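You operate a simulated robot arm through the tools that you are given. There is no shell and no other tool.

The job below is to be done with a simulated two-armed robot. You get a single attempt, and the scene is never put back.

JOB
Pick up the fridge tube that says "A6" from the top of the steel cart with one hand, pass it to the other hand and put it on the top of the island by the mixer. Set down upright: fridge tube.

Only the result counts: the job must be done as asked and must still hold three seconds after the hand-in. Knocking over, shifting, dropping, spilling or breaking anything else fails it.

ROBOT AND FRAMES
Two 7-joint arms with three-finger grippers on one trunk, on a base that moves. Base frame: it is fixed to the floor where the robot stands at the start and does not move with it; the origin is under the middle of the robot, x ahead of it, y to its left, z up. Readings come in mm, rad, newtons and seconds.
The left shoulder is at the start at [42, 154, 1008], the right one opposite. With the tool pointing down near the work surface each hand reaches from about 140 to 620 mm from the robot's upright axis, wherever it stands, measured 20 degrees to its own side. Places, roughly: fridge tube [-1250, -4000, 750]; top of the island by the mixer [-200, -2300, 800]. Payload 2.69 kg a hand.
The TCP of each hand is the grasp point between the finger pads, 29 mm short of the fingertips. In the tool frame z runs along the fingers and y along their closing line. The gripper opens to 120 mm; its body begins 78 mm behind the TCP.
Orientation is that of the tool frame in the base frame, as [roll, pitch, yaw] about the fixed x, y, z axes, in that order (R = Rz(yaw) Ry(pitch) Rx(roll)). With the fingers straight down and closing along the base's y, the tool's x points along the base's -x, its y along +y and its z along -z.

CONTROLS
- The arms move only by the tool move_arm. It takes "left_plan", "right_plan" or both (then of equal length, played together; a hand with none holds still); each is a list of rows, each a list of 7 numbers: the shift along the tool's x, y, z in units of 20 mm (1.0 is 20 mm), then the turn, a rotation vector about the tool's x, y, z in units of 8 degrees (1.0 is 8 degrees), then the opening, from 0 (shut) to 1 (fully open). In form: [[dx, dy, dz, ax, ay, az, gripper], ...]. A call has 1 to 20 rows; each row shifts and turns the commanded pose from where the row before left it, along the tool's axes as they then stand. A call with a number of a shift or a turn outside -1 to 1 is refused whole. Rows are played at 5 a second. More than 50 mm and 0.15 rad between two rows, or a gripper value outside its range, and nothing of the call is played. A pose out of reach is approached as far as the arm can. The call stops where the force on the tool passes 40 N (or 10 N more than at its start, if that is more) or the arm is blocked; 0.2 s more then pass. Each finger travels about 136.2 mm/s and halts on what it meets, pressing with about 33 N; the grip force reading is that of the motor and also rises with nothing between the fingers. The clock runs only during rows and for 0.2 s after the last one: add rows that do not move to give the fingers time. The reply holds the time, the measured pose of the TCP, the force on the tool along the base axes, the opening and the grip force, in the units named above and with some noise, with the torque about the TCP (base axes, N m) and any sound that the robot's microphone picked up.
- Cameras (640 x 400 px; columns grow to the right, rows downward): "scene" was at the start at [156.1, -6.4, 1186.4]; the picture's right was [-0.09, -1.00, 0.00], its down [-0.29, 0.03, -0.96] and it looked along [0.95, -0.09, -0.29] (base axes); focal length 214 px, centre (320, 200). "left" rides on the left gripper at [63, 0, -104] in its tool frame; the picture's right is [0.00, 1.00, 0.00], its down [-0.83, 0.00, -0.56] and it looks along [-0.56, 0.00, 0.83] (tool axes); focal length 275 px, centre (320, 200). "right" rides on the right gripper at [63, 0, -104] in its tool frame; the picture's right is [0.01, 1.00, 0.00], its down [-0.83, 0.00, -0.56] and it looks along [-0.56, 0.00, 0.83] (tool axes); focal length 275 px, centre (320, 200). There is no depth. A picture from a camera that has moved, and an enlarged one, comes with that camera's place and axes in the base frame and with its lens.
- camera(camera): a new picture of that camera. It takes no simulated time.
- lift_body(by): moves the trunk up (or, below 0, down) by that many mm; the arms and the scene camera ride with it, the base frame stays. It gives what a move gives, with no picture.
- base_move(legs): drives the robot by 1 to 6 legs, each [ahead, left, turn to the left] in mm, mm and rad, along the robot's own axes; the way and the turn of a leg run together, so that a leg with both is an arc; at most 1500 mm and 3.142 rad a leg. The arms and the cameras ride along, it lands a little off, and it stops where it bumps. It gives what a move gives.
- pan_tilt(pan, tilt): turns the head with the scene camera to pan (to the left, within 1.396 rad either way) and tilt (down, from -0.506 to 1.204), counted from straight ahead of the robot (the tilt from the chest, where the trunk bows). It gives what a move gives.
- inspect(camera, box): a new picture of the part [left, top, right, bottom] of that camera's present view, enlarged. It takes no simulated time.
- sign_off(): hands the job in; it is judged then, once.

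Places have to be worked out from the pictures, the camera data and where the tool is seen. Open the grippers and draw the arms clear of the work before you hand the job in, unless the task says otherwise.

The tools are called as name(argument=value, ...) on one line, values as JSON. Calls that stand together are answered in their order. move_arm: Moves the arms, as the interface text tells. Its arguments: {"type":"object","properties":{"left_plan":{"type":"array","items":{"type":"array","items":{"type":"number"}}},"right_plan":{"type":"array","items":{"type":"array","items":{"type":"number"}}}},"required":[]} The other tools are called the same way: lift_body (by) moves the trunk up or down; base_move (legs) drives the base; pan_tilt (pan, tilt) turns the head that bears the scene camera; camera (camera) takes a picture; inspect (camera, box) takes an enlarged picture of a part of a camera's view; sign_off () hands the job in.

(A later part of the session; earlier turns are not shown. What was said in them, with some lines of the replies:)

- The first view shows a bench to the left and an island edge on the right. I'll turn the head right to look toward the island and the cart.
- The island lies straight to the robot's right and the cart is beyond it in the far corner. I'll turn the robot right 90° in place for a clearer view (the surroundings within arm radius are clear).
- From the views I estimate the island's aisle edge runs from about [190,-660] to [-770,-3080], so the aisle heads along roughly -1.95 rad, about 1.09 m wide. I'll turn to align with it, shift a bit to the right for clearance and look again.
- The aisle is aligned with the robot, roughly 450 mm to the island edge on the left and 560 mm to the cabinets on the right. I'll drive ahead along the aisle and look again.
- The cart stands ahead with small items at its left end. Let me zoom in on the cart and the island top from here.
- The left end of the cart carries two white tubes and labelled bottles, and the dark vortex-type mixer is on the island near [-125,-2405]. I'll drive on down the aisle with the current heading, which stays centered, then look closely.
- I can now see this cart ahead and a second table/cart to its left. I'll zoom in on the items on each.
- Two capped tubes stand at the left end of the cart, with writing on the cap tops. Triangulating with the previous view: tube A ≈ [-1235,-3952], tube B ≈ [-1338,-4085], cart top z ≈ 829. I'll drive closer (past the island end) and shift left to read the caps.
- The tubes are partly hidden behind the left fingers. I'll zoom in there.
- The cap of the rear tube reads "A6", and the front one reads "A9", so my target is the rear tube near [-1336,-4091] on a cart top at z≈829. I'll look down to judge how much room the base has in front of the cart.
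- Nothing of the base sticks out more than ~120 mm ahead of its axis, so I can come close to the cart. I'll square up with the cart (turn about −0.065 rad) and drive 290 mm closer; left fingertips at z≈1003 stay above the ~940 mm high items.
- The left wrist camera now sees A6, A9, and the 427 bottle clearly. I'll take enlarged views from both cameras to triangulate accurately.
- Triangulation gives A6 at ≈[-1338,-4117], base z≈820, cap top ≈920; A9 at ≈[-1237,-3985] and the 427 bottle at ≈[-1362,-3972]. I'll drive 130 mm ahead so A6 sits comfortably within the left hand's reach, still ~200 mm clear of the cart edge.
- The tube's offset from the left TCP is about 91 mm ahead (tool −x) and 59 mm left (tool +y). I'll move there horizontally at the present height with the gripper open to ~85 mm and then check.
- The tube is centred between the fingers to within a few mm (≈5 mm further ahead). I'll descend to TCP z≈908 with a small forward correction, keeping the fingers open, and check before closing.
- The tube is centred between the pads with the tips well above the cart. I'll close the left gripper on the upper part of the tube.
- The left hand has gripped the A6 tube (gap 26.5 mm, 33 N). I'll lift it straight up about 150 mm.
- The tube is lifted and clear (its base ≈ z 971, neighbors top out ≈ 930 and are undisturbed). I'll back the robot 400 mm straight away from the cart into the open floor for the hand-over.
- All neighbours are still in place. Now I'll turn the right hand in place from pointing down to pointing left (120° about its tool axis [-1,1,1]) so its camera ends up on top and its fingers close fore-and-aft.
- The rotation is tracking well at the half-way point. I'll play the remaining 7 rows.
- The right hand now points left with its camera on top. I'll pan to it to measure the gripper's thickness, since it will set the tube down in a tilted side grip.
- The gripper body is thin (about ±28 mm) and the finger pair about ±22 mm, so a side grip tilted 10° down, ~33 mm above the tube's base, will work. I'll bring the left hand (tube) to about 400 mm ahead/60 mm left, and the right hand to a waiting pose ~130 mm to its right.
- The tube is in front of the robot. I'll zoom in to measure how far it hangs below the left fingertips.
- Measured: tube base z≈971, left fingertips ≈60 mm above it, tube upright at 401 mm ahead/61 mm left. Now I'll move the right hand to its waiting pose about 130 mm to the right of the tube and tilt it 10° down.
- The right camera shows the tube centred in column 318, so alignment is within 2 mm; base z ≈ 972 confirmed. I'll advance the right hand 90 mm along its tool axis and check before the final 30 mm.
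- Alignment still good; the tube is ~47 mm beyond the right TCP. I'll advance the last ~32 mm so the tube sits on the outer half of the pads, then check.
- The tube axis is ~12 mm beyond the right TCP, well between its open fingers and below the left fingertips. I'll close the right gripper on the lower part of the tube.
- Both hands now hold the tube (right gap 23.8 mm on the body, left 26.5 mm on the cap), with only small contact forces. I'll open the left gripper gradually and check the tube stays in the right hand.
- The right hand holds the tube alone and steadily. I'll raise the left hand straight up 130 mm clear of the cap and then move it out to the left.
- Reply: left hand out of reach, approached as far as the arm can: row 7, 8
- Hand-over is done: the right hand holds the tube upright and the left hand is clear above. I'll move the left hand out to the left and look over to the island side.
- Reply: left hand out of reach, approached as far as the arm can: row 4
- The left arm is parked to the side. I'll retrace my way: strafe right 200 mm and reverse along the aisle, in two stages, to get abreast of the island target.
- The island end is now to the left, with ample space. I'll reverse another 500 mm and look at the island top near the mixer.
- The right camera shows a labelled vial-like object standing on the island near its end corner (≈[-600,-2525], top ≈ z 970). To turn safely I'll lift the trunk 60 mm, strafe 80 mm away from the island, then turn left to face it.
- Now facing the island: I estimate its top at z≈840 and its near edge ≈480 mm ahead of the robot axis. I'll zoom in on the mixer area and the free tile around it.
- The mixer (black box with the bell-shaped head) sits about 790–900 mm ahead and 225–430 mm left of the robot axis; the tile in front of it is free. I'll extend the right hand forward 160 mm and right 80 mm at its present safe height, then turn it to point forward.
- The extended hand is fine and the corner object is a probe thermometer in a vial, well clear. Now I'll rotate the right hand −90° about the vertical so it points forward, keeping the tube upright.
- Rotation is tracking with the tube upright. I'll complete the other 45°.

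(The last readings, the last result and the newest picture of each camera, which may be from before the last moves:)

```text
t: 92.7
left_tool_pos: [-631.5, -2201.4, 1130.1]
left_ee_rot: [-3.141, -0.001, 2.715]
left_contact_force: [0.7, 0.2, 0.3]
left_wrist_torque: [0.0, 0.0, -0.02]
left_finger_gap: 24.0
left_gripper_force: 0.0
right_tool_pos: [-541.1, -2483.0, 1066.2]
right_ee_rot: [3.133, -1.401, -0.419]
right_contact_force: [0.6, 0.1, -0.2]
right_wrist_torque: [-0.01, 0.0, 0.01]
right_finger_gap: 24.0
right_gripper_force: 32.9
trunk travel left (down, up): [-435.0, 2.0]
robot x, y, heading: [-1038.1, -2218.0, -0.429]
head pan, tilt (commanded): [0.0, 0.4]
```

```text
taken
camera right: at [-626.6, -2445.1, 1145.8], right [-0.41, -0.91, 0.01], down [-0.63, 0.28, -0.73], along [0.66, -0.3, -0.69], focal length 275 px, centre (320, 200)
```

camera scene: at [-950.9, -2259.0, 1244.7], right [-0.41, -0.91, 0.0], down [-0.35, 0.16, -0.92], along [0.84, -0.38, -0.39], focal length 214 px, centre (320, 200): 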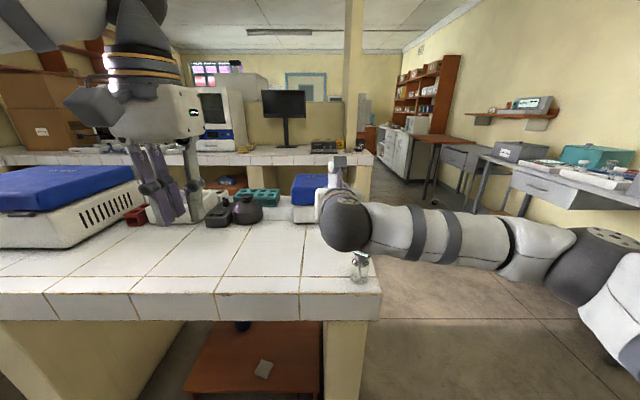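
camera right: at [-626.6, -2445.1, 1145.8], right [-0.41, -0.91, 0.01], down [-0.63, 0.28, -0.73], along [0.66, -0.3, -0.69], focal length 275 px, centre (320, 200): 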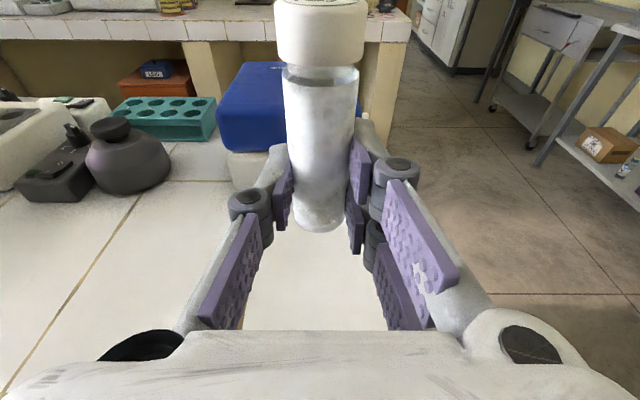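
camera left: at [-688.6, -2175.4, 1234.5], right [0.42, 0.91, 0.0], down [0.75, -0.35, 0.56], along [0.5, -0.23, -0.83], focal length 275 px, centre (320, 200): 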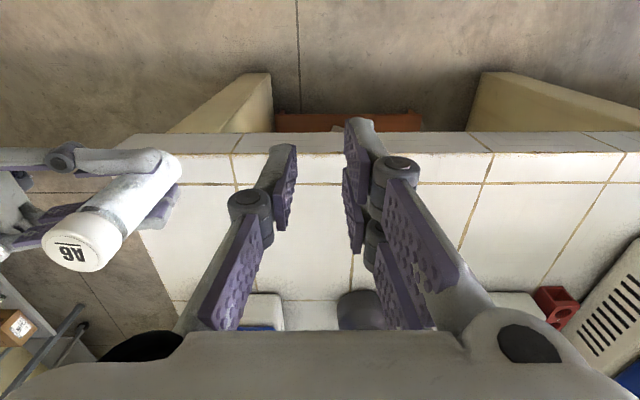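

The hand now points forward with the tube upright, but its elbow sits out to the right, which could come over the thermometer if I approached square-on. I'll instead retract the left arm, then strafe left 580 mm and turn 30° right so the elbow stays over the aisle.

move_arm(left_plan=[[0.9, 0.1, 0, 0, 0, 0, 0.2], [0.9, 0.1, 0, 0, 0, 0, 0.2], [0.9, 0.1, 0, 0, 0, 0, 0.2], [0.9, 0.1, 0, 0, 0, 0, 0.2], [0.9, 0.1, 0, 0, 0, 0, 0.2], [0.9, 0.1, 0, 0, 0, 0, 0.2], [0.9, 0.1, 0, 0, 0, 0, 0.2]])

base_move(legs=[[0, 580, 0]])

camera(camera="scene")

camera(camera="right")

```text
t: 94.3
left_tool_pos: [-740.5, -2135.9, 1130.9]
left_ee_rot: [3.14, -0.001, 2.714]
left_contact_force: [-0.7, 0.3, 0.2]
left_wrist_torque: [-0.02, -0.02, -0.03]
left_finger_gap: 23.8
left_gripper_force: 0.0
right_tool_pos: [-543.4, -2483.8, 1067.1]
right_ee_rot: [3.131, -1.402, -0.416]
right_contact_force: [-1.0, -0.2, 0.3]
right_wrist_torque: [0.0, -0.02, 0.02]
right_finger_gap: 23.7
right_gripper_force: 32.6
trunk travel left (down, up): [-435.0, 2.0]
robot x, y, heading: [-1039.3, -2222.2, -0.423]
head pan, tilt (commanded): [0.0, 0.4]
```

```text
t: 99.3
left_tool_pos: [-501.1, -1604.0, 1131.1]
left_ee_rot: [-3.141, 0.001, 2.72]
left_contact_force: [-0.2, 0.3, -0.4]
left_wrist_torque: [-0.02, 0.01, -0.01]
left_finger_gap: 24.1
left_gripper_force: 0.0
right_tool_pos: [-301.0, -1950.4, 1066.7]
right_ee_rot: [3.132, -1.399, -0.41]
right_contact_force: [0.6, 0.4, -0.6]
right_wrist_torque: [0.01, 0.03, -0.01]
right_finger_gap: 24.2
right_gripper_force: 32.8
trunk travel left (down, up): [-435.0, 2.0]
robot x, y, heading: [-797.2, -1689.2, -0.425]
head pan, tilt (commanded): [0.0, 0.4]
```

```text
taken
camera scene: at [-710.9, -1727.8, 1244.7], right [-0.41, -0.91, 0.0], down [-0.36, 0.16, -0.92], along [0.84, -0.38, -0.39], focal length 214 px, centre (320, 200)
```

scene: 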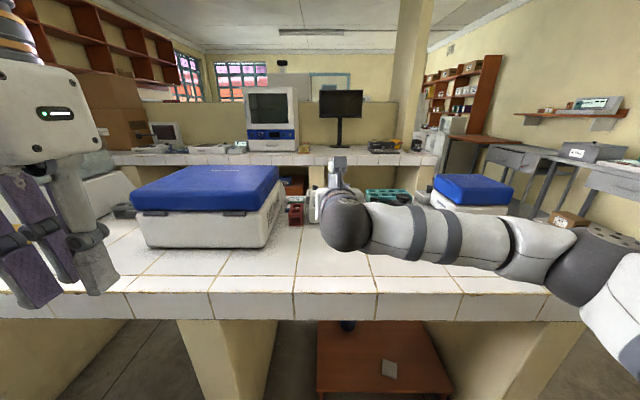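

```text
taken
camera right: at [-385.4, -1912.4, 1145.7], right [-0.41, -0.91, 0.01], down [-0.63, 0.28, -0.72], along [0.66, -0.3, -0.69], focal length 275 px, centre (320, 200)
```

right: 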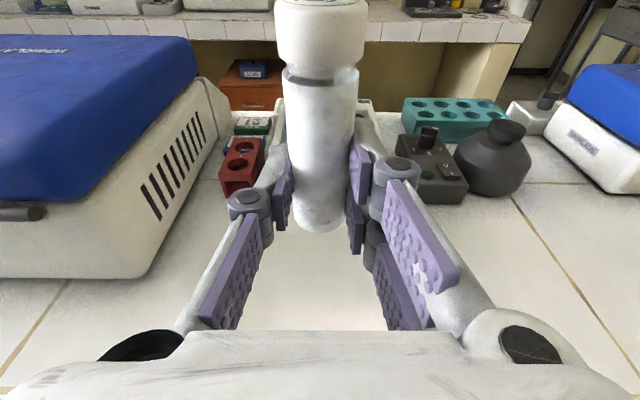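

I'm alongside the island with the mixer to the front-right. Cross-checking views, the mixer's bell is centred near [-200,-2304] and the top may be nearer z≈875 than 840. I'll turn right 30° at the raised height and look again.

base_move(legs=[[0, 0, -0.524]])

camera(camera="scene")

camera(camera="right")

```text
t: 101.2
left_tool_pos: [-498.3, -1766.6, 1131.6]
left_ee_rot: [3.141, -0.001, 2.189]
left_contact_force: [-0.7, -0.2, -1.1]
left_wrist_torque: [-0.02, 0.0, 0.01]
left_finger_gap: 23.8
left_gripper_force: 0.1
right_tool_pos: [-502.2, -2167.0, 1066.7]
right_ee_rot: [3.134, -1.4, -0.942]
right_contact_force: [0.4, -0.5, -1.1]
right_wrist_torque: [0.03, -0.02, 0.0]
right_finger_gap: 23.6
right_gripper_force: 32.9
trunk travel left (down, up): [-435.0, 2.0]
robot x, y, heading: [-804.4, -1690.0, -0.949]
head pan, tilt (commanded): [0.0, 0.4]
```

```text
taken
camera scene: at [-743.4, -1767.5, 1244.7], right [-0.81, -0.58, 0.0], down [-0.23, 0.32, -0.92], along [0.53, -0.75, -0.39], focal length 214 px, centre (320, 200)
```

scene: 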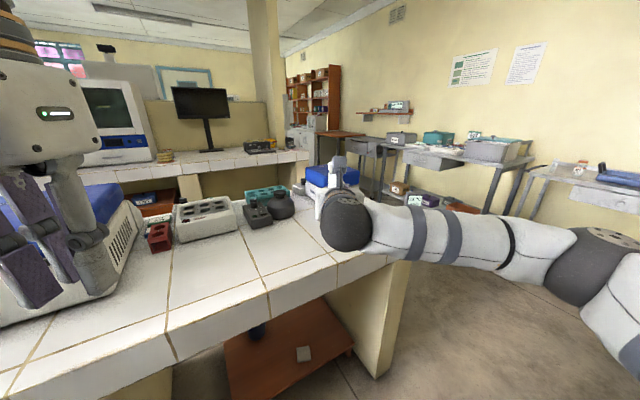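

```text
taken
camera right: at [-555.0, -2091.6, 1145.7], right [-0.81, -0.58, 0.01], down [-0.4, 0.56, -0.72], along [0.42, -0.59, -0.69], focal length 275 px, centre (320, 200)
```

right: 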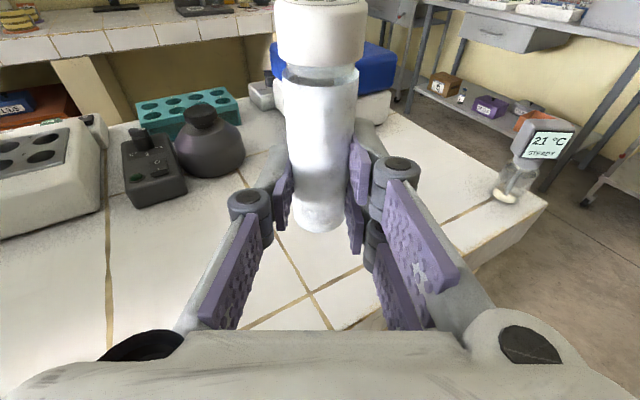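

From this view the flat features give a tabletop height of about 850, with the mixer bell centred at ≈[-188,-2302] and radius ~58 mm. My put-down spot is ≈[-302,-2250], about 60 mm clear in front of the bell; I'll drive there still at the raised height.

base_move(legs=[[172, 114, 0]])

camera(camera="right")

camera(camera="scene")

```text
t: 102.8
left_tool_pos: [-305.2, -1842.1, 1131.5]
left_ee_rot: [-3.14, -0.001, 2.187]
left_contact_force: [0.8, -0.5, 0.6]
left_wrist_torque: [0.02, 0.03, -0.04]
left_finger_gap: 23.9
left_gripper_force: 0.1
right_tool_pos: [-310.5, -2241.0, 1067.8]
right_ee_rot: [3.128, -1.4, -0.941]
right_contact_force: [1.1, 0.2, -0.2]
right_wrist_torque: [0.01, 0.02, 0.0]
right_finger_gap: 24.1
right_gripper_force: 32.8
trunk travel left (down, up): [-435.0, 2.0]
robot x, y, heading: [-605.4, -1761.3, -0.955]
head pan, tilt (commanded): [0.0, 0.4]
```

```text
taken
camera right: at [-363.0, -2166.0, 1145.5], right [-0.81, -0.58, 0.01], down [-0.4, 0.56, -0.72], along [0.42, -0.59, -0.69], focal length 275 px, centre (320, 200)
```

right: 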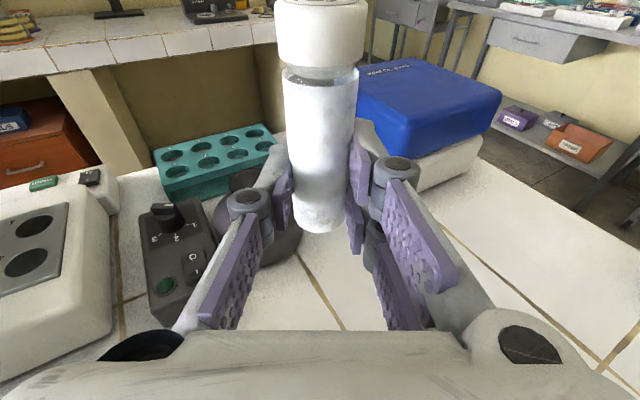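

```text
taken
camera scene: at [-550.7, -1841.5, 1244.7], right [-0.82, -0.58, 0.0], down [-0.23, 0.32, -0.92], along [0.53, -0.75, -0.39], focal length 214 px, centre (320, 200)
```

scene: 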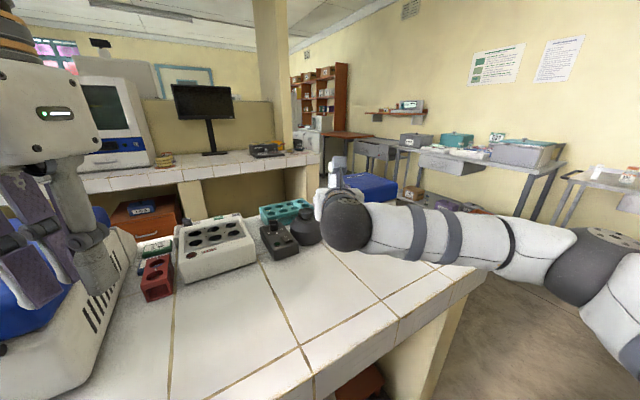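

The tube hangs above the spot ([-304,-2251], ~125 mm from the mixer bell's centre) with nothing beneath. I'll lower it straight down 80 mm first and check the arm's posture.

move_arm(right_plan=[[-0.985, 0, 0.17, 0, 0, 0, 0], [-0.985, 0, 0.17, 0, 0, 0, 0], [-0.985, 0, 0.17, 0, 0, 0, 0], [-0.985, 0, 0.17, 0, 0, 0, 0], [0, 0, 0, 0, 0, 0, 0]])

camera(camera="right")

camera(camera="scene")

```text
t: 104.0
left_tool_pos: [-305.3, -1842.2, 1132.4]
left_ee_rot: [-3.141, 0.0, 2.188]
left_contact_force: [-0.6, 0.0, 0.6]
left_wrist_torque: [0.02, -0.02, 0.0]
left_finger_gap: 23.9
left_gripper_force: 0.1
right_tool_pos: [-311.3, -2242.0, 987.4]
right_ee_rot: [3.131, -1.398, -0.943]
right_contact_force: [0.0, -0.8, -0.1]
right_wrist_torque: [0.01, 0.03, -0.01]
right_finger_gap: 24.0
right_gripper_force: 33.0
trunk travel left (down, up): [-435.0, 2.0]
robot x, y, heading: [-604.8, -1766.8, -0.957]
head pan, tilt (commanded): [0.0, 0.4]
```

```text
taken
camera right: at [-364.9, -2167.1, 1066.0], right [-0.81, -0.58, 0.01], down [-0.4, 0.56, -0.72], along [0.42, -0.59, -0.69], focal length 275 px, centre (320, 200)
```

right: 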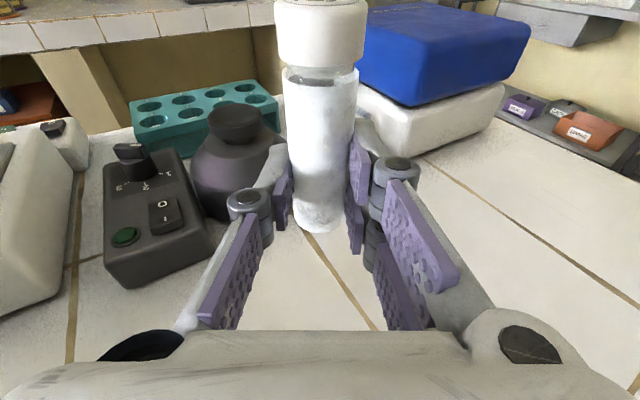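

```text
taken
camera scene: at [-551.4, -1841.2, 1244.8], right [-0.82, -0.58, 0.0], down [-0.22, 0.32, -0.92], along [0.53, -0.75, -0.39], focal length 214 px, centre (320, 200)
```

scene: 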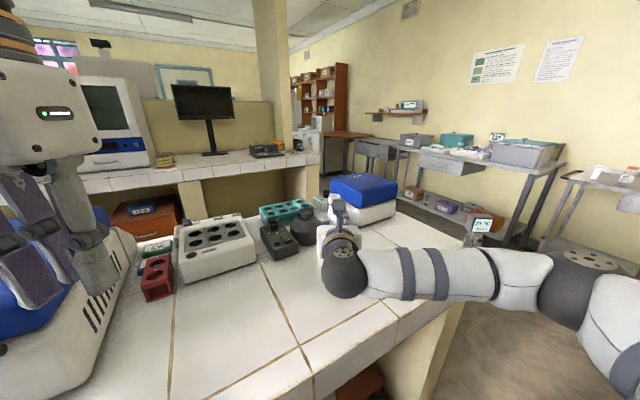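

The arm posture is good, with the elbow over the aisle far from the thermometer. I'll lower another 64 mm (tube base to ≈888) and re-check height before the slow contact approach.

move_arm(right_plan=[[-0.985, 0, 0.17, 0, 0, 0, 0], [-0.985, 0, 0.17, 0, 0, 0, 0], [-0.788, 0, 0.136, 0, 0, 0, 0], [-0.394, 0, 0.068, 0, 0, 0, 0], [0, 0, 0, 0, 0, 0, 0]])

camera(camera="right")

inspect(camera="scene", box=[220, 160, 440, 320])

camera(camera="left")

```text
t: 105.2
left_tool_pos: [-305.3, -1841.2, 1131.0]
left_ee_rot: [3.141, 0.0, 2.186]
left_contact_force: [0.0, 0.6, -0.1]
left_wrist_torque: [-0.01, 0.0, -0.03]
left_finger_gap: 23.9
left_gripper_force: 0.1
right_tool_pos: [-309.8, -2241.2, 922.6]
right_ee_rot: [3.134, -1.4, -0.945]
right_contact_force: [0.6, 0.0, 0.4]
right_wrist_torque: [-0.03, 0.01, 0.01]
right_finger_gap: 23.7
right_gripper_force: 33.0
trunk travel left (down, up): [-435.0, 2.0]
robot x, y, heading: [-608.4, -1765.7, -0.955]
head pan, tilt (commanded): [0.0, 0.4]
```

```text
taken
camera right: at [-363.6, -2166.5, 1001.4], right [-0.81, -0.58, 0.01], down [-0.4, 0.56, -0.72], along [0.42, -0.59, -0.69], focal length 275 px, centre (320, 200)
```

right: 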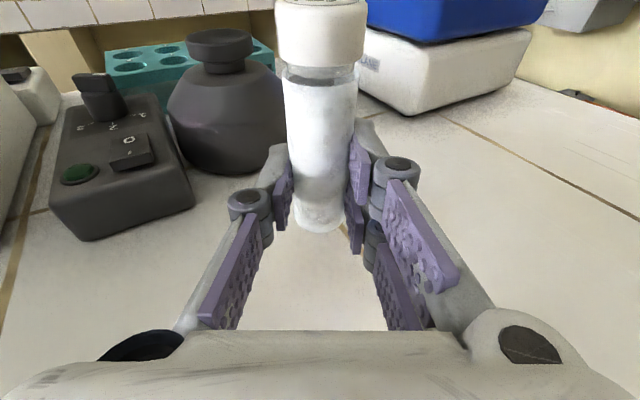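

```text
2.50 times, centred on (330, 240) of scene
camera zoom: at [-551.4, -1841.3, 1244.7], right [-0.82, -0.58, 0.0], down [-0.22, 0.32, -0.92], along [0.53, -0.75, -0.39], focal length 536 px, centre (295, 100)
```

zoom: 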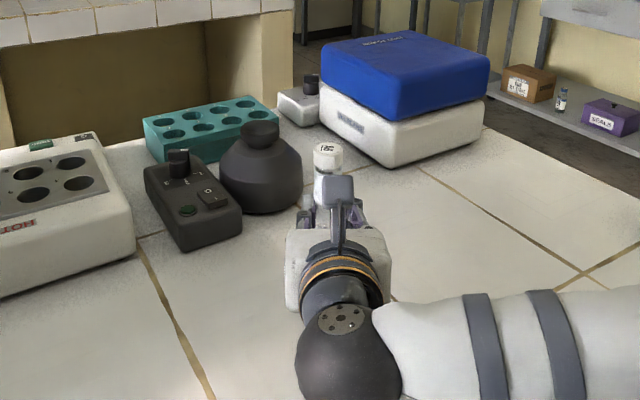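

```text
taken
camera left: at [-341.9, -1789.9, 1235.5], right [0.82, 0.57, 0.0], down [0.48, -0.68, 0.56], along [0.32, -0.46, -0.83], focal length 275 px, centre (320, 200)
```

left: 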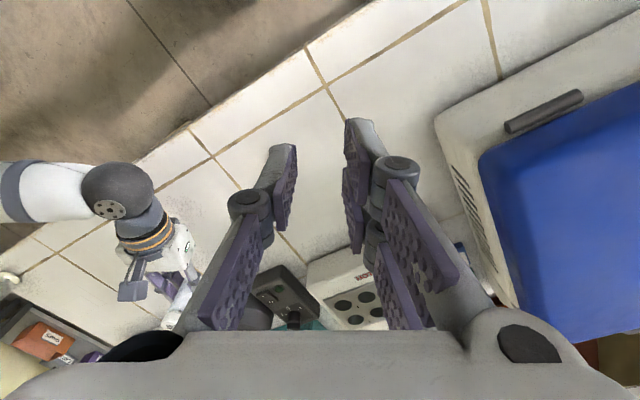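

The tube is in front of the mixer with ~80 mm to the bell. I'll nudge it ~35 mm closer toward the mixer (forward 29, left 19), still leaving ~45 mm gap, then lower slowly.

move_arm(right_plan=[[0.083, -0.323, 0.48, 0, 0, 0, 0], [0.083, -0.323, 0.48, 0, 0, 0, 0], [0.083, -0.323, 0.48, 0, 0, 0, 0], [0, 0, 0, 0, 0, 0, 0]])

camera(camera="right")

inspect(camera="scene", box=[220, 160, 440, 320])

```text
t: 106.2
left_tool_pos: [-305.1, -1841.5, 1131.3]
left_ee_rot: [-3.14, -0.001, 2.187]
left_contact_force: [0.2, -1.1, -0.8]
left_wrist_torque: [0.0, -0.02, 0.0]
left_finger_gap: 24.2
left_gripper_force: 0.1
right_tool_pos: [-276.9, -2253.3, 923.0]
right_ee_rot: [3.133, -1.401, -0.943]
right_contact_force: [0.5, 0.4, -0.3]
right_wrist_torque: [0.01, 0.0, -0.01]
right_finger_gap: 24.0
right_gripper_force: 33.1
trunk travel left (down, up): [-435.0, 2.0]
robot x, y, heading: [-606.5, -1764.8, -0.951]
head pan, tilt (commanded): [0.0, 0.4]
```

```text
taken
camera right: at [-330.6, -2178.2, 1001.3], right [-0.81, -0.58, 0.01], down [-0.4, 0.56, -0.72], along [0.42, -0.59, -0.69], focal length 275 px, centre (320, 200)
```

right: 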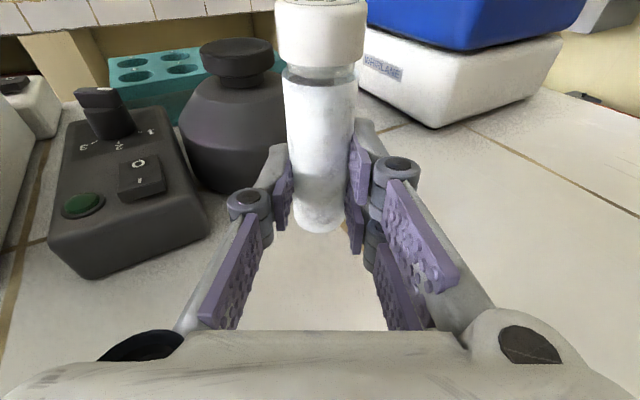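

```text
2.50 times, centred on (330, 240) of scene
camera zoom: at [-551.5, -1841.3, 1244.7], right [-0.82, -0.58, 0.0], down [-0.22, 0.32, -0.92], along [0.53, -0.75, -0.39], focal length 536 px, centre (295, 100)
```

zoom: 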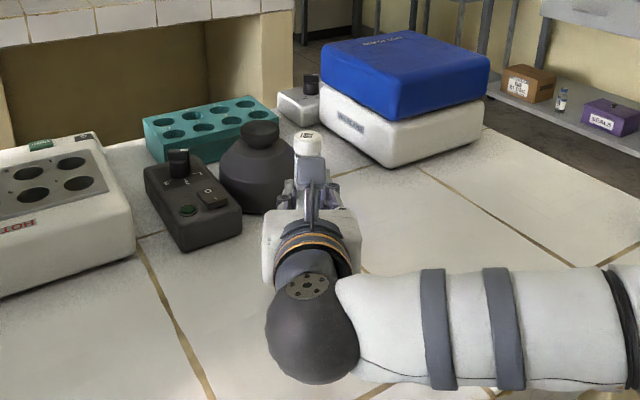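

The gap to the mixer is still comfortable (~50 mm or more). Now I'll lower slowly: 20 mm in 5 mm steps, watching the force.

move_arm(right_plan=[[-0.246, 0, 0.0425, 0, 0, 0, 0], [-0.246, 0, 0.0425, 0, 0, 0, 0], [-0.246, 0, 0.0425, 0, 0, 0, 0], [-0.246, 0, 0.0425, 0, 0, 0, 0], [0, 0, 0, 0, 0, 0, 0]])

inspect(camera="right", box=[230, 140, 430, 300])

```text
t: 107.4
left_tool_pos: [-307.5, -1840.7, 1131.3]
left_ee_rot: [3.141, 0.001, 2.187]
left_contact_force: [-0.3, -0.2, -0.4]
left_wrist_torque: [0.01, -0.03, 0.04]
left_finger_gap: 23.9
left_gripper_force: 0.0
right_tool_pos: [-277.6, -2253.2, 903.2]
right_ee_rot: [3.132, -1.4, -0.943]
right_contact_force: [0.3, 0.3, -0.4]
right_wrist_torque: [0.0, 0.07, 0.01]
right_finger_gap: 24.0
right_gripper_force: 32.5
trunk travel left (down, up): [-435.0, 2.0]
robot x, y, heading: [-605.8, -1764.5, -0.957]
head pan, tilt (commanded): [0.0, 0.4]
```

```text
2.50 times, centred on (330, 220) of right
camera zoom: at [-330.9, -2178.5, 981.5], right [-0.81, -0.58, 0.01], down [-0.4, 0.56, -0.72], along [0.42, -0.59, -0.69], focal length 688 px, centre (295, 150)
```

zoom: 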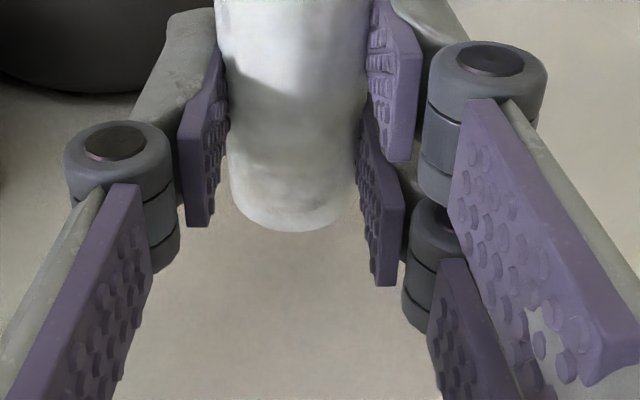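

No contact yet (tube base ≈868). I'll continue in 2.5 mm steps for 10 mm.

move_arm(right_plan=[[-0.123, 0, 0.0213, 0, 0, 0, 0], [-0.123, 0, 0.0213, 0, 0, 0, 0], [-0.123, 0, 0.0213, 0, 0, 0, 0], [-0.123, 0, 0.0213, 0, 0, 0, 0], [0, 0, 0, 0, 0, 0, 0]])

inspect(camera="right", box=[230, 140, 430, 300])

```text
t: 108.6
left_tool_pos: [-305.2, -1842.3, 1130.4]
left_ee_rot: [-3.141, -0.001, 2.186]
left_contact_force: [0.1, 0.2, -0.3]
left_wrist_torque: [-0.01, 0.01, -0.01]
left_finger_gap: 23.9
left_gripper_force: 0.0
right_tool_pos: [-279.1, -2253.9, 893.1]
right_ee_rot: [3.131, -1.399, -0.942]
right_contact_force: [-0.5, -0.9, -0.2]
right_wrist_torque: [0.04, -0.02, -0.02]
right_finger_gap: 23.6
right_gripper_force: 33.0
trunk travel left (down, up): [-435.0, 2.0]
robot x, y, heading: [-606.4, -1764.3, -0.959]
head pan, tilt (commanded): [0.0, 0.4]
```

```text
2.50 times, centred on (330, 220) of right
camera zoom: at [-331.4, -2178.2, 971.7], right [-0.81, -0.58, 0.01], down [-0.4, 0.56, -0.72], along [0.42, -0.59, -0.69], focal length 688 px, centre (295, 150)
```

zoom: 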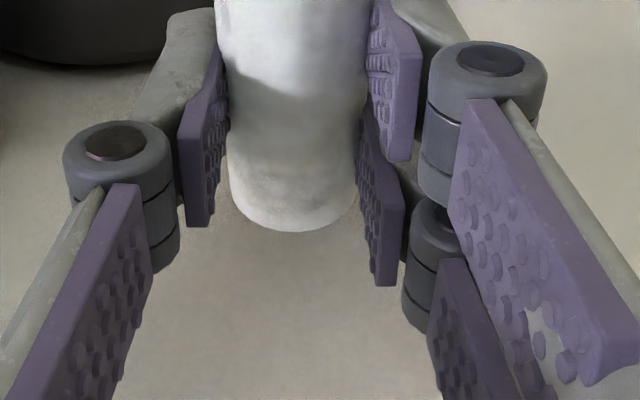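

Still no contact (base ≈858). I'll go down another 8 mm in 2 mm steps.

move_arm(right_plan=[[-0.0985, 0, 0.017, 0, 0, 0, 0], [-0.0985, 0, 0.017, 0, 0, 0, 0], [-0.0985, 0, 0.017, 0, 0, 0, 0], [-0.0985, 0, 0.017, 0, 0, 0, 0], [0, 0, 0, 0, 0, 0, 0]])

inspect(camera="right", box=[230, 140, 430, 300])

```text
t: 109.8
left_tool_pos: [-305.4, -1841.4, 1131.0]
left_ee_rot: [-3.141, 0.0, 2.187]
left_contact_force: [-0.3, 0.5, 0.1]
left_wrist_torque: [-0.01, 0.02, 0.0]
left_finger_gap: 24.4
left_gripper_force: 0.0
right_tool_pos: [-278.7, -2252.8, 885.4]
right_ee_rot: [3.131, -1.399, -0.941]
right_contact_force: [-0.4, 0.2, 0.0]
right_wrist_torque: [-0.01, 0.01, 0.01]
right_finger_gap: 24.1
right_gripper_force: 32.9
trunk travel left (down, up): [-435.0, 2.0]
robot x, y, heading: [-606.2, -1764.9, -0.952]
head pan, tilt (commanded): [0.0, 0.4]
```

```text
2.50 times, centred on (330, 220) of right
camera zoom: at [-331.0, -2178.3, 963.8], right [-0.81, -0.58, 0.01], down [-0.4, 0.56, -0.72], along [0.42, -0.59, -0.69], focal length 688 px, centre (295, 150)
```

zoom: 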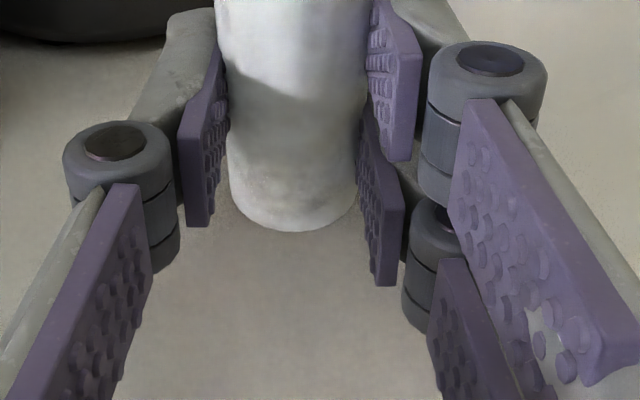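

Force is still zero (base ≈850). Continuing down another 8 mm in 2 mm steps.

move_arm(right_plan=[[-0.0985, 0, 0.017, 0, 0, 0, 0], [-0.0985, 0, 0.017, 0, 0, 0, 0], [-0.0985, 0, 0.017, 0, 0, 0, 0], [-0.0985, 0, 0.017, 0, 0, 0, 0], [0, 0, 0, 0, 0, 0, 0]])

inspect(camera="right", box=[230, 140, 430, 300])

```text
t: 111.0
left_tool_pos: [-307.7, -1839.3, 1133.3]
left_ee_rot: [-3.142, 0.005, 2.188]
left_contact_force: [-0.4, 0.0, -0.4]
left_wrist_torque: [-0.02, 0.01, -0.02]
left_finger_gap: 24.0
left_gripper_force: 0.0
right_tool_pos: [-278.5, -2252.8, 884.0]
right_ee_rot: [3.136, -1.414, -0.948]
right_contact_force: [1.4, -1.4, 31.3]
right_wrist_torque: [-0.26, -0.25, -0.02]
right_finger_gap: 23.5
right_gripper_force: 32.9
trunk travel left (down, up): [-435.0, 2.0]
robot x, y, heading: [-609.4, -1762.1, -0.961]
head pan, tilt (commanded): [0.0, 0.4]
```

```text
2.50 times, centred on (330, 220) of right
camera zoom: at [-331.9, -2177.2, 961.3], right [-0.81, -0.58, 0.01], down [-0.4, 0.55, -0.73], along [0.42, -0.6, -0.68], focal length 688 px, centre (295, 150)
```

zoom: 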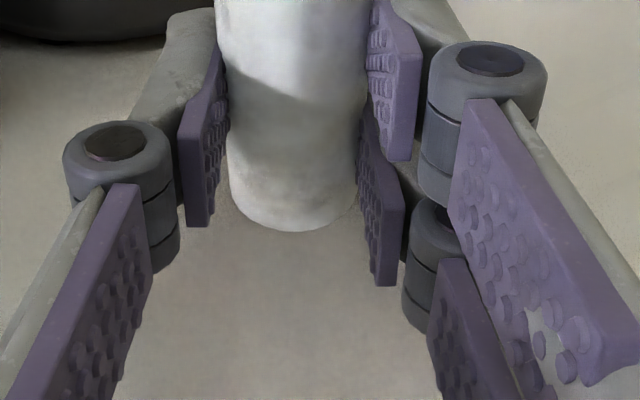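

Contact: the force jumped to 31 N with the TCP at 884, i.e. the tube bottom is on the tabletop at z≈849 as estimated. I'll ease back up ~5.5 mm of the over-travel to relieve the pressing before opening.

move_arm(right_plan=[[0.0985, 0, -0.017, 0, 0, 0, 0], [0.0985, 0, -0.017, 0, 0, 0, 0], [0.074, 0, -0.0128, 0, 0, 0, 0], [0, 0, 0, 0, 0, 0, 0]])

inspect(camera="right", box=[230, 140, 430, 300])

```text
t: 112.0
left_tool_pos: [-306.4, -1839.3, 1132.1]
left_ee_rot: [-3.141, 0.001, 2.185]
left_contact_force: [0.2, -0.9, 0.1]
left_wrist_torque: [0.0, -0.01, -0.02]
left_finger_gap: 23.9
left_gripper_force: 0.1
right_tool_pos: [-278.3, -2252.8, 883.1]
right_ee_rot: [3.126, -1.403, -0.935]
right_contact_force: [3.8, -5.6, 21.3]
right_wrist_torque: [-0.39, -0.29, -0.03]
right_finger_gap: 23.9
right_gripper_force: 32.9
trunk travel left (down, up): [-435.0, 2.0]
robot x, y, heading: [-608.7, -1761.6, -0.956]
head pan, tilt (commanded): [0.0, 0.4]
```

```text
2.50 times, centred on (330, 220) of right
camera zoom: at [-331.5, -2177.6, 962.3], right [-0.81, -0.58, 0.01], down [-0.4, 0.56, -0.73], along [0.42, -0.59, -0.69], focal length 688 px, centre (295, 150)
```

zoom: 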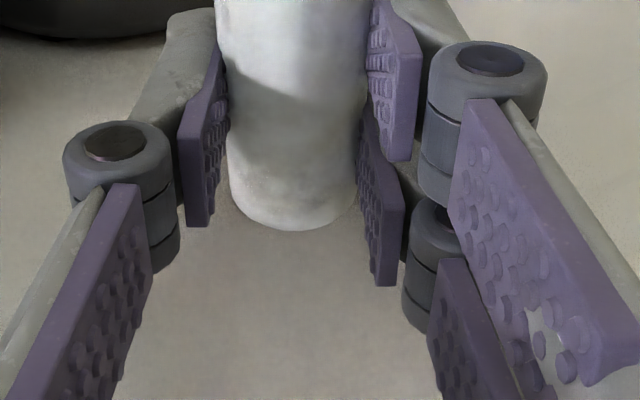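

The reading (21 N with torque matching a contact 34 mm below the TCP) confirms the tube base bears on the tile. I'll ease up another ~1.5 mm to bring the force close to zero.

move_arm(right_plan=[[0.037, 0, -0.0064, 0, 0, 0, 0], [0.037, 0, -0.0064, 0, 0, 0, 0], [0, 0, 0, 0, 0, 0, 0]])

```text
t: 112.8
left_tool_pos: [-306.4, -1839.7, 1131.4]
left_ee_rot: [-3.141, 0.001, 2.186]
left_contact_force: [0.3, -0.2, -0.7]
left_wrist_torque: [0.02, -0.06, 0.02]
left_finger_gap: 23.9
left_gripper_force: 0.0
right_tool_pos: [-278.7, -2252.4, 884.4]
right_ee_rot: [3.132, -1.4, -0.941]
right_contact_force: [0.0, -1.1, 17.3]
right_wrist_torque: [-0.22, -0.08, -0.02]
right_finger_gap: 24.0
right_gripper_force: 33.1
trunk travel left (down, up): [-435.0, 2.0]
robot x, y, heading: [-607.7, -1766.9, -0.951]
head pan, tilt (commanded): [0.0, 0.4]
```

The hand is back at its nominal tilt with 17 N left. I'll raise another 1 mm in small steps.

move_arm(right_plan=[[0.025, 0, -0.0043, 0, 0, 0, 0], [0.025, 0, -0.0043, 0, 0, 0, 0], [0, 0, 0, 0, 0, 0, 0]])

```text
t: 113.6
left_tool_pos: [-306.7, -1841.3, 1129.8]
left_ee_rot: [3.141, 0.0, 2.187]
left_contact_force: [-0.2, 0.5, 0.9]
left_wrist_torque: [0.0, 0.0, -0.01]
left_finger_gap: 24.1
left_gripper_force: 0.0
right_tool_pos: [-278.4, -2252.4, 884.7]
right_ee_rot: [3.132, -1.399, -0.942]
right_contact_force: [-0.8, 0.8, 9.0]
right_wrist_torque: [-0.08, -0.07, 0.01]
right_finger_gap: 24.0
right_gripper_force: 33.1
trunk travel left (down, up): [-435.0, 2.0]
robot x, y, heading: [-606.4, -1769.1, -0.954]
head pan, tilt (commanded): [0.0, 0.4]
```

Force falls to 9 N; one more 0.8 mm should make it nearly nil with the tube standing on the tile.

move_arm(right_plan=[[0.02, 0, -0.0034, 0, 0, 0, 0], [0.018, 0, -0.0031, 0, 0, 0, 0], [0, 0, 0, 0, 0, 0, 0]])

camera(camera="right")

inspect(camera="scene", box=[240, 170, 400, 290])

```text
t: 114.4
left_tool_pos: [-305.8, -1841.6, 1130.6]
left_ee_rot: [-3.142, -0.002, 2.188]
left_contact_force: [0.8, -0.1, -0.8]
left_wrist_torque: [-0.01, -0.03, -0.01]
left_finger_gap: 23.9
left_gripper_force: 0.1
right_tool_pos: [-278.7, -2254.8, 884.6]
right_ee_rot: [3.13, -1.396, -0.94]
right_contact_force: [0.7, 0.6, -0.7]
right_wrist_torque: [0.01, 0.01, 0.05]
right_finger_gap: 24.1
right_gripper_force: 32.7
trunk travel left (down, up): [-435.0, 2.0]
robot x, y, heading: [-609.9, -1765.2, -0.949]
head pan, tilt (commanded): [0.0, 0.4]
```

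```text
taken
camera right: at [-331.0, -2178.9, 963.0], right [-0.81, -0.58, 0.01], down [-0.41, 0.56, -0.72], along [0.42, -0.59, -0.69], focal length 275 px, centre (320, 200)
```

right: 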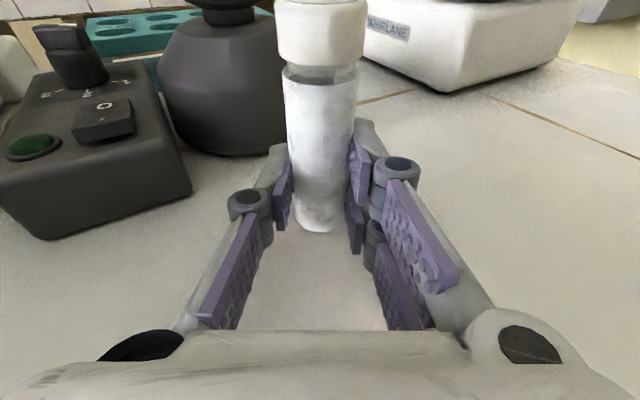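

```text
3.33 times, centred on (320, 230) of scene
camera zoom: at [-551.2, -1841.4, 1244.6], right [-0.82, -0.58, 0.0], down [-0.22, 0.32, -0.92], along [0.53, -0.75, -0.39], focal length 715 px, centre (320, 100)
```

zoom: 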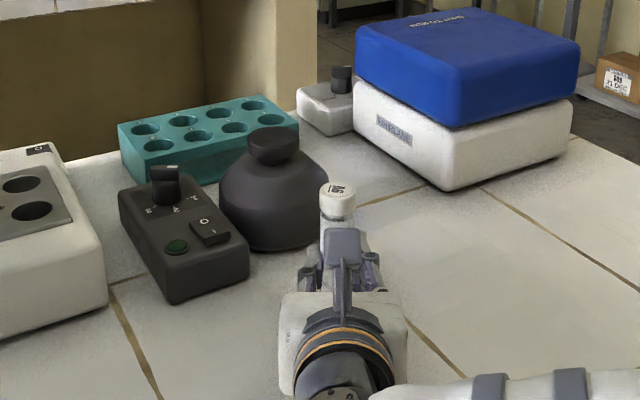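

The force is now ~0 with the tube standing at tile level. Before releasing I want to be sure which device is the mixer, so I'll read the labels on the nearby devices.

inspect(camera="scene", box=[300, 165, 400, 235])

inspect(camera="scene", box=[255, 190, 335, 250])

inspect(camera="right", box=[0, 0, 290, 240])

inspect(camera="right", box=[340, 0, 480, 90])

```text
5.71 times, centred on (350, 200) of scene
camera zoom: at [-551.2, -1841.4, 1244.6], right [-0.82, -0.58, 0.0], down [-0.22, 0.32, -0.92], along [0.53, -0.75, -0.39], focal length 1226 px, centre (149, 200)
```

zoom: 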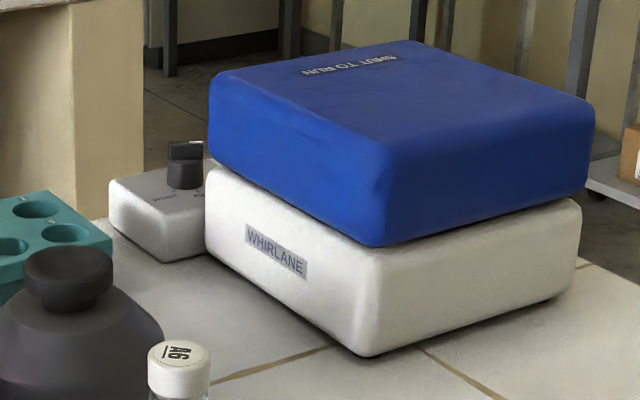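

```text
6.67 times, centred on (295, 220) of scene
camera zoom: at [-551.2, -1841.4, 1244.6], right [-0.82, -0.58, 0.0], down [-0.22, 0.32, -0.92], along [0.53, -0.75, -0.39], focal length 1430 px, centre (487, 67)
```

zoom: 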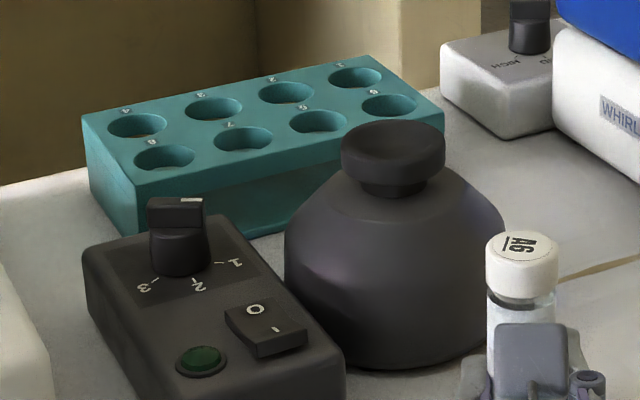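

```text
1.67 times, centred on (145, 120) of right
camera zoom: at [-331.0, -2178.9, 963.0], right [-0.81, -0.58, 0.01], down [-0.41, 0.56, -0.72], along [0.42, -0.59, -0.69], focal length 459 px, centre (612, 333)
```

zoom: 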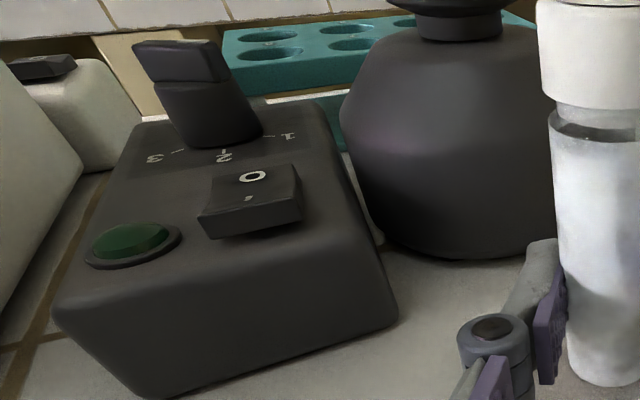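

```text
4.44 times, centred on (410, 45) of right
camera zoom: at [-331.0, -2178.9, 963.0], right [-0.81, -0.58, 0.01], down [-0.41, 0.56, -0.72], along [0.42, -0.59, -0.69], focal length 1224 px, centre (-80, 889)
```

zoom: 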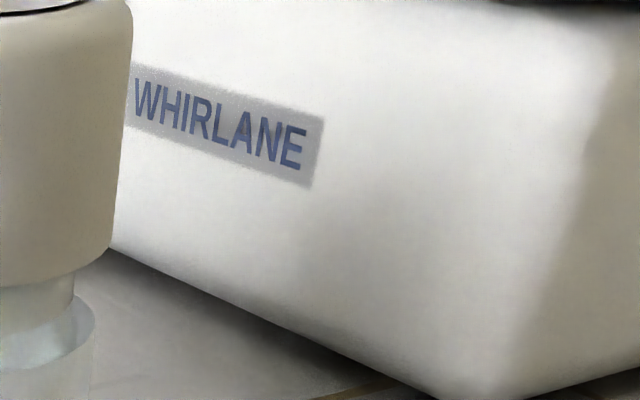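

The dark unit with the knob, 0/1 switch and rubber cup is the vortex mixer (the WHIRLANE box is a centrifuge), so the tube is in the right place, ~50 mm in front of it. I'll open the right gripper gradually to ~50 mm.

move_arm(right_plan=[[0, 0, 0, 0, 0, 0, 0.21], [0, 0, 0, 0, 0, 0, 0.23], [0, 0, 0, 0, 0, 0, 0.26], [0, 0, 0, 0, 0, 0, 0.3], [0, 0, 0, 0, 0, 0, 0.35], [0, 0, 0, 0, 0, 0, 0.4], [0, 0, 0, 0, 0, 0, 0.42], [0, 0, 0, 0, 0, 0, 0.42]])

camera(camera="right")

inspect(camera="scene", box=[240, 170, 400, 290])

```text
t: 116.2
left_tool_pos: [-305.9, -1840.5, 1130.9]
left_ee_rot: [3.14, 0.001, 2.188]
left_contact_force: [-0.2, 0.1, 0.1]
left_wrist_torque: [-0.04, -0.01, 0.03]
left_finger_gap: 23.7
left_gripper_force: 0.1
right_tool_pos: [-277.2, -2253.9, 885.7]
right_ee_rot: [3.13, -1.401, -0.942]
right_contact_force: [0.3, -1.0, 0.1]
right_wrist_torque: [-0.01, 0.01, 0.0]
right_finger_gap: 50.6
right_gripper_force: 0.0
trunk travel left (down, up): [-435.0, 2.0]
robot x, y, heading: [-607.3, -1764.7, -0.948]
head pan, tilt (commanded): [0.0, 0.4]
```

```text
taken
camera right: at [-330.9, -2178.8, 964.3], right [-0.81, -0.58, 0.01], down [-0.4, 0.56, -0.72], along [0.42, -0.59, -0.69], focal length 275 px, centre (320, 200)
```

right: 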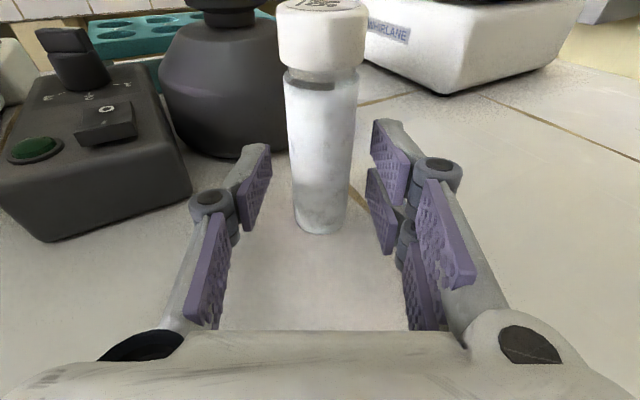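

```text
3.33 times, centred on (320, 230) of scene
camera zoom: at [-551.4, -1841.3, 1244.7], right [-0.82, -0.58, 0.0], down [-0.22, 0.32, -0.92], along [0.53, -0.75, -0.39], focal length 715 px, centre (320, 100)
```

zoom: 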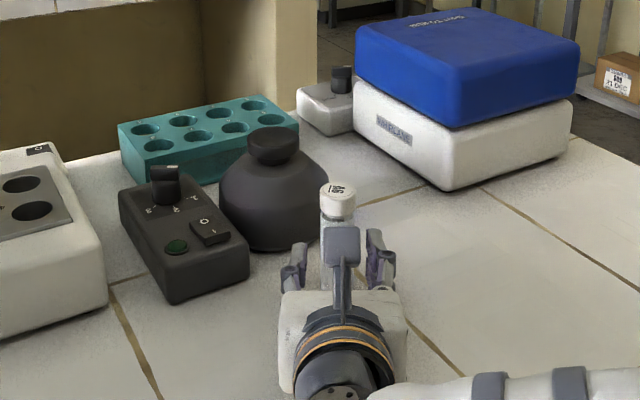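

The tube stands freely between the open fingers. I'll withdraw the right hand straight back along its tool axis, slowly at first.

move_arm(right_plan=[[0, 0, -0.3, 0, 0, 0, 0.42], [0, 0, -0.5, 0, 0, 0, 0.42], [0, 0, -0.8, 0, 0, 0, 0.42], [0, 0, -0.9, 0, 0, 0, 0.42], [0, 0, -0.9, 0, 0, 0, 0.42], [0, 0, -0.9, 0, 0, 0, 0.42], [0, 0, -0.9, 0, 0, 0, 0.42]])

camera(camera="right")

camera(camera="scene")

```text
t: 117.8
left_tool_pos: [-304.9, -1840.6, 1131.8]
left_ee_rot: [-3.14, 0.001, 2.187]
left_contact_force: [-0.9, -0.3, 0.8]
left_wrist_torque: [-0.01, -0.04, -0.01]
left_finger_gap: 24.1
left_gripper_force: 0.1
right_tool_pos: [-337.3, -2169.5, 903.1]
right_ee_rot: [3.131, -1.399, -0.944]
right_contact_force: [0.3, 0.3, 0.7]
right_wrist_torque: [0.01, 0.04, -0.02]
right_finger_gap: 50.6
right_gripper_force: 0.1
trunk travel left (down, up): [-435.0, 2.0]
robot x, y, heading: [-609.0, -1763.9, -0.955]
head pan, tilt (commanded): [0.0, 0.4]
```

```text
taken
camera right: at [-390.6, -2093.2, 982.2], right [-0.81, -0.58, 0.01], down [-0.4, 0.56, -0.72], along [0.42, -0.59, -0.69], focal length 275 px, centre (320, 200)
```

right: 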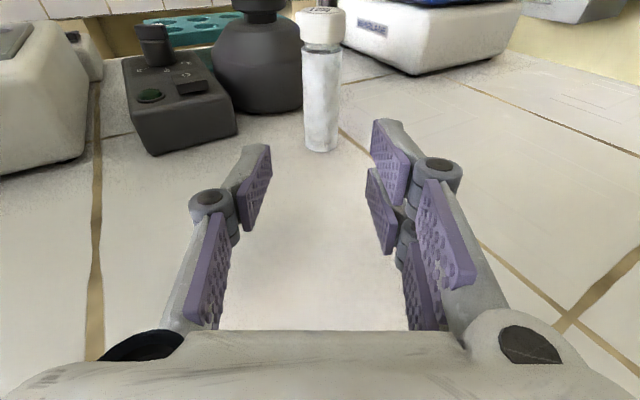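

```text
taken
camera scene: at [-551.4, -1841.1, 1244.8], right [-0.82, -0.58, 0.0], down [-0.22, 0.32, -0.92], along [0.53, -0.75, -0.39], focal length 214 px, centre (320, 200)
```

scene: 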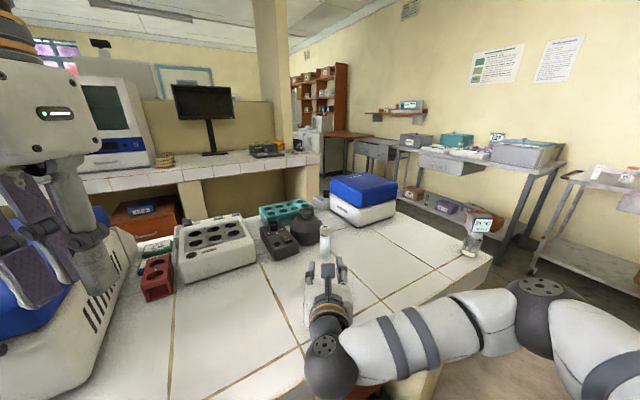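

The tube stands upright beside the mixer and everything else is unmoved. I'll raise the right hand well clear, open it, and then back the robot off a little.

move_arm(right_plan=[[0.9, 0, -0.4, 0, 0, 0, 0.5], [0.9, 0, -0.4, 0, 0, 0, 0.6], [0.9, 0, -0.4, 0, 0, 0, 0.8], [0.9, 0, -0.4, 0, 0, 0, 1.0], [0.9, 0, -0.3, 0, 0, 0, 1.0], [0.9, 0, -0.2, 0, 0, 0, 1.0], [0.9, 0, -0.2, 0, 0, 0, 1.0], [0, 0, 0, 0, 0, 0, 1.0]])

camera(camera="scene")

camera(camera="right")

```text
t: 119.6
left_tool_pos: [-305.5, -1842.1, 1130.3]
left_ee_rot: [-3.141, 0.001, 2.188]
left_contact_force: [-1.2, -0.3, -0.2]
left_wrist_torque: [0.01, 0.0, -0.01]
left_finger_gap: 24.1
left_gripper_force: 0.1
right_tool_pos: [-349.7, -2150.7, 1035.0]
right_ee_rot: [3.132, -1.399, -0.944]
right_contact_force: [-0.7, 0.6, 0.2]
right_wrist_torque: [-0.02, -0.02, 0.03]
right_finger_gap: 120.0
right_gripper_force: 0.0
trunk travel left (down, up): [-435.0, 2.0]
robot x, y, heading: [-610.5, -1764.6, -0.956]
head pan, tilt (commanded): [0.0, 0.4]
```

```text
taken
camera scene: at [-551.3, -1841.4, 1244.7], right [-0.82, -0.58, 0.0], down [-0.22, 0.32, -0.92], along [0.53, -0.75, -0.39], focal length 214 px, centre (320, 200)
```

scene: 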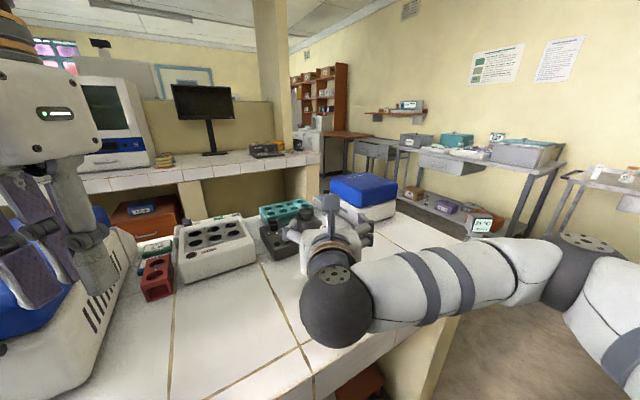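

```text
taken
camera right: at [-403.9, -2075.8, 1114.1], right [-0.81, -0.58, 0.01], down [-0.4, 0.56, -0.72], along [0.42, -0.59, -0.69], focal length 275 px, centre (320, 200)
```

right: 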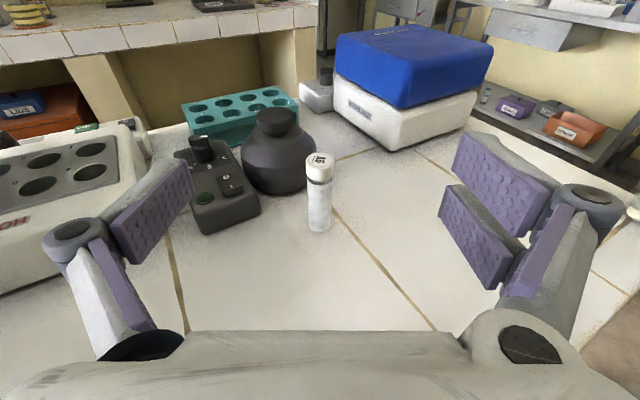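

A6 stands upright right next to the mixer with nothing disturbed. I'll back the robot off 200 mm and then open the left gripper too.

base_move(legs=[[-200, 0, 0]])

move_arm(left_plan=[[0, 0, 0, 0, 0, 0, 0.6], [0, 0, 0, 0, 0, 0, 1.0], [0, 0, 0, 0, 0, 0, 1.0], [0, 0, 0, 0, 0, 0, 1.0]])

camera(camera="scene")

inspect(camera="right", box=[200, 0, 440, 150])

```text
t: 121.2
left_tool_pos: [-422.5, -1675.7, 1131.1]
left_ee_rot: [3.141, 0.0, 2.187]
left_contact_force: [0.0, 0.4, -0.7]
left_wrist_torque: [-0.01, -0.02, -0.01]
left_finger_gap: 23.8
left_gripper_force: 0.0
right_tool_pos: [-467.4, -1985.9, 1035.8]
right_ee_rot: [3.13, -1.399, -0.943]
right_contact_force: [-0.1, 0.4, -0.5]
right_wrist_torque: [0.0, -0.04, -0.02]
right_finger_gap: 120.0
right_gripper_force: 0.1
trunk travel left (down, up): [-435.0, 2.0]
robot x, y, heading: [-724.0, -1598.0, -0.954]
head pan, tilt (commanded): [0.0, 0.4]
```

```text
t: 122.2
left_tool_pos: [-422.2, -1675.5, 1131.0]
left_ee_rot: [3.141, -0.002, 2.186]
left_contact_force: [-0.5, 1.2, -0.1]
left_wrist_torque: [0.0, -0.02, 0.01]
left_finger_gap: 119.7
left_gripper_force: 0.0
right_tool_pos: [-467.0, -1987.0, 1034.4]
right_ee_rot: [3.132, -1.399, -0.942]
right_contact_force: [-0.2, -0.5, -0.1]
right_wrist_torque: [0.01, -0.04, 0.01]
right_finger_gap: 120.3
right_gripper_force: 0.1
trunk travel left (down, up): [-435.0, 2.0]
robot x, y, heading: [-723.1, -1601.2, -0.956]
head pan, tilt (commanded): [0.0, 0.4]
```

```text
taken
camera scene: at [-668.1, -1676.5, 1244.7], right [-0.82, -0.58, 0.0], down [-0.23, 0.32, -0.92], along [0.53, -0.75, -0.39], focal length 214 px, centre (320, 200)
```

scene: 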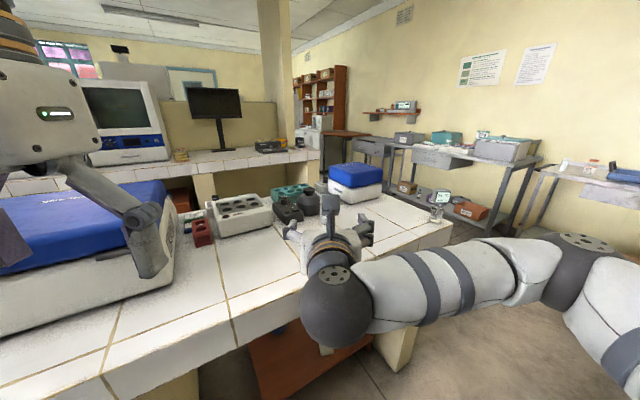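

```text
2.67 times, centred on (320, 75) of right
camera zoom: at [-520.5, -1911.0, 1114.0], right [-0.81, -0.58, 0.01], down [-0.4, 0.56, -0.72], along [0.42, -0.59, -0.69], focal length 734 px, centre (320, 533)
```

zoom: 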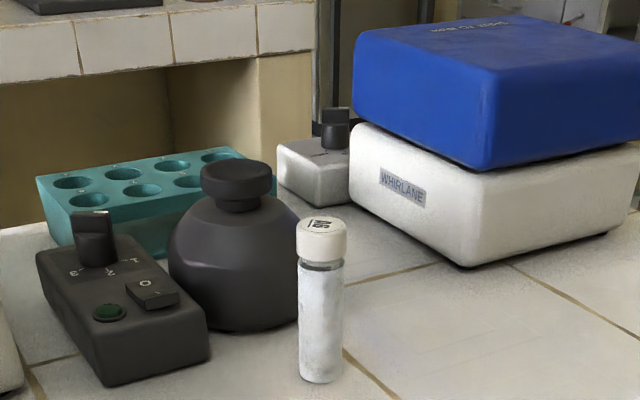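

The A6 tube stands upright on the island top beside the mixer. Both grippers are open and clear, and nothing else has been moved. I'm handing the job in.

sign_off()

```text
The job is handed in.
```

The A6 tube is standing upright on the island top, in front of the vortex mixer and about 50 mm from it. I handed the job in, but I haven't had a verdict back.

- **Pick-up:** the left hand took A6 from the back of the steel cart. A6 was the rear of the two tubes; the front one is A9. A9, bottle 427 and the tray looked unmoved after the lift.
- **Hand-over:** the right hand gripped the lower part of the tube before the left hand let go of the cap.
- **Set-down:** the tube briefly pressed on the tile with about 31 N when it touched. I eased that to almost nothing before opening the gripper. It stayed upright once released, and the last pictures show it still standing.
- **Surroundings:** no bumps or other contacts were reported. The other items on the island, including the thermometer vial near its end corner, look unchanged.

Both grippers are open and the robot is backed off about 200 mm.
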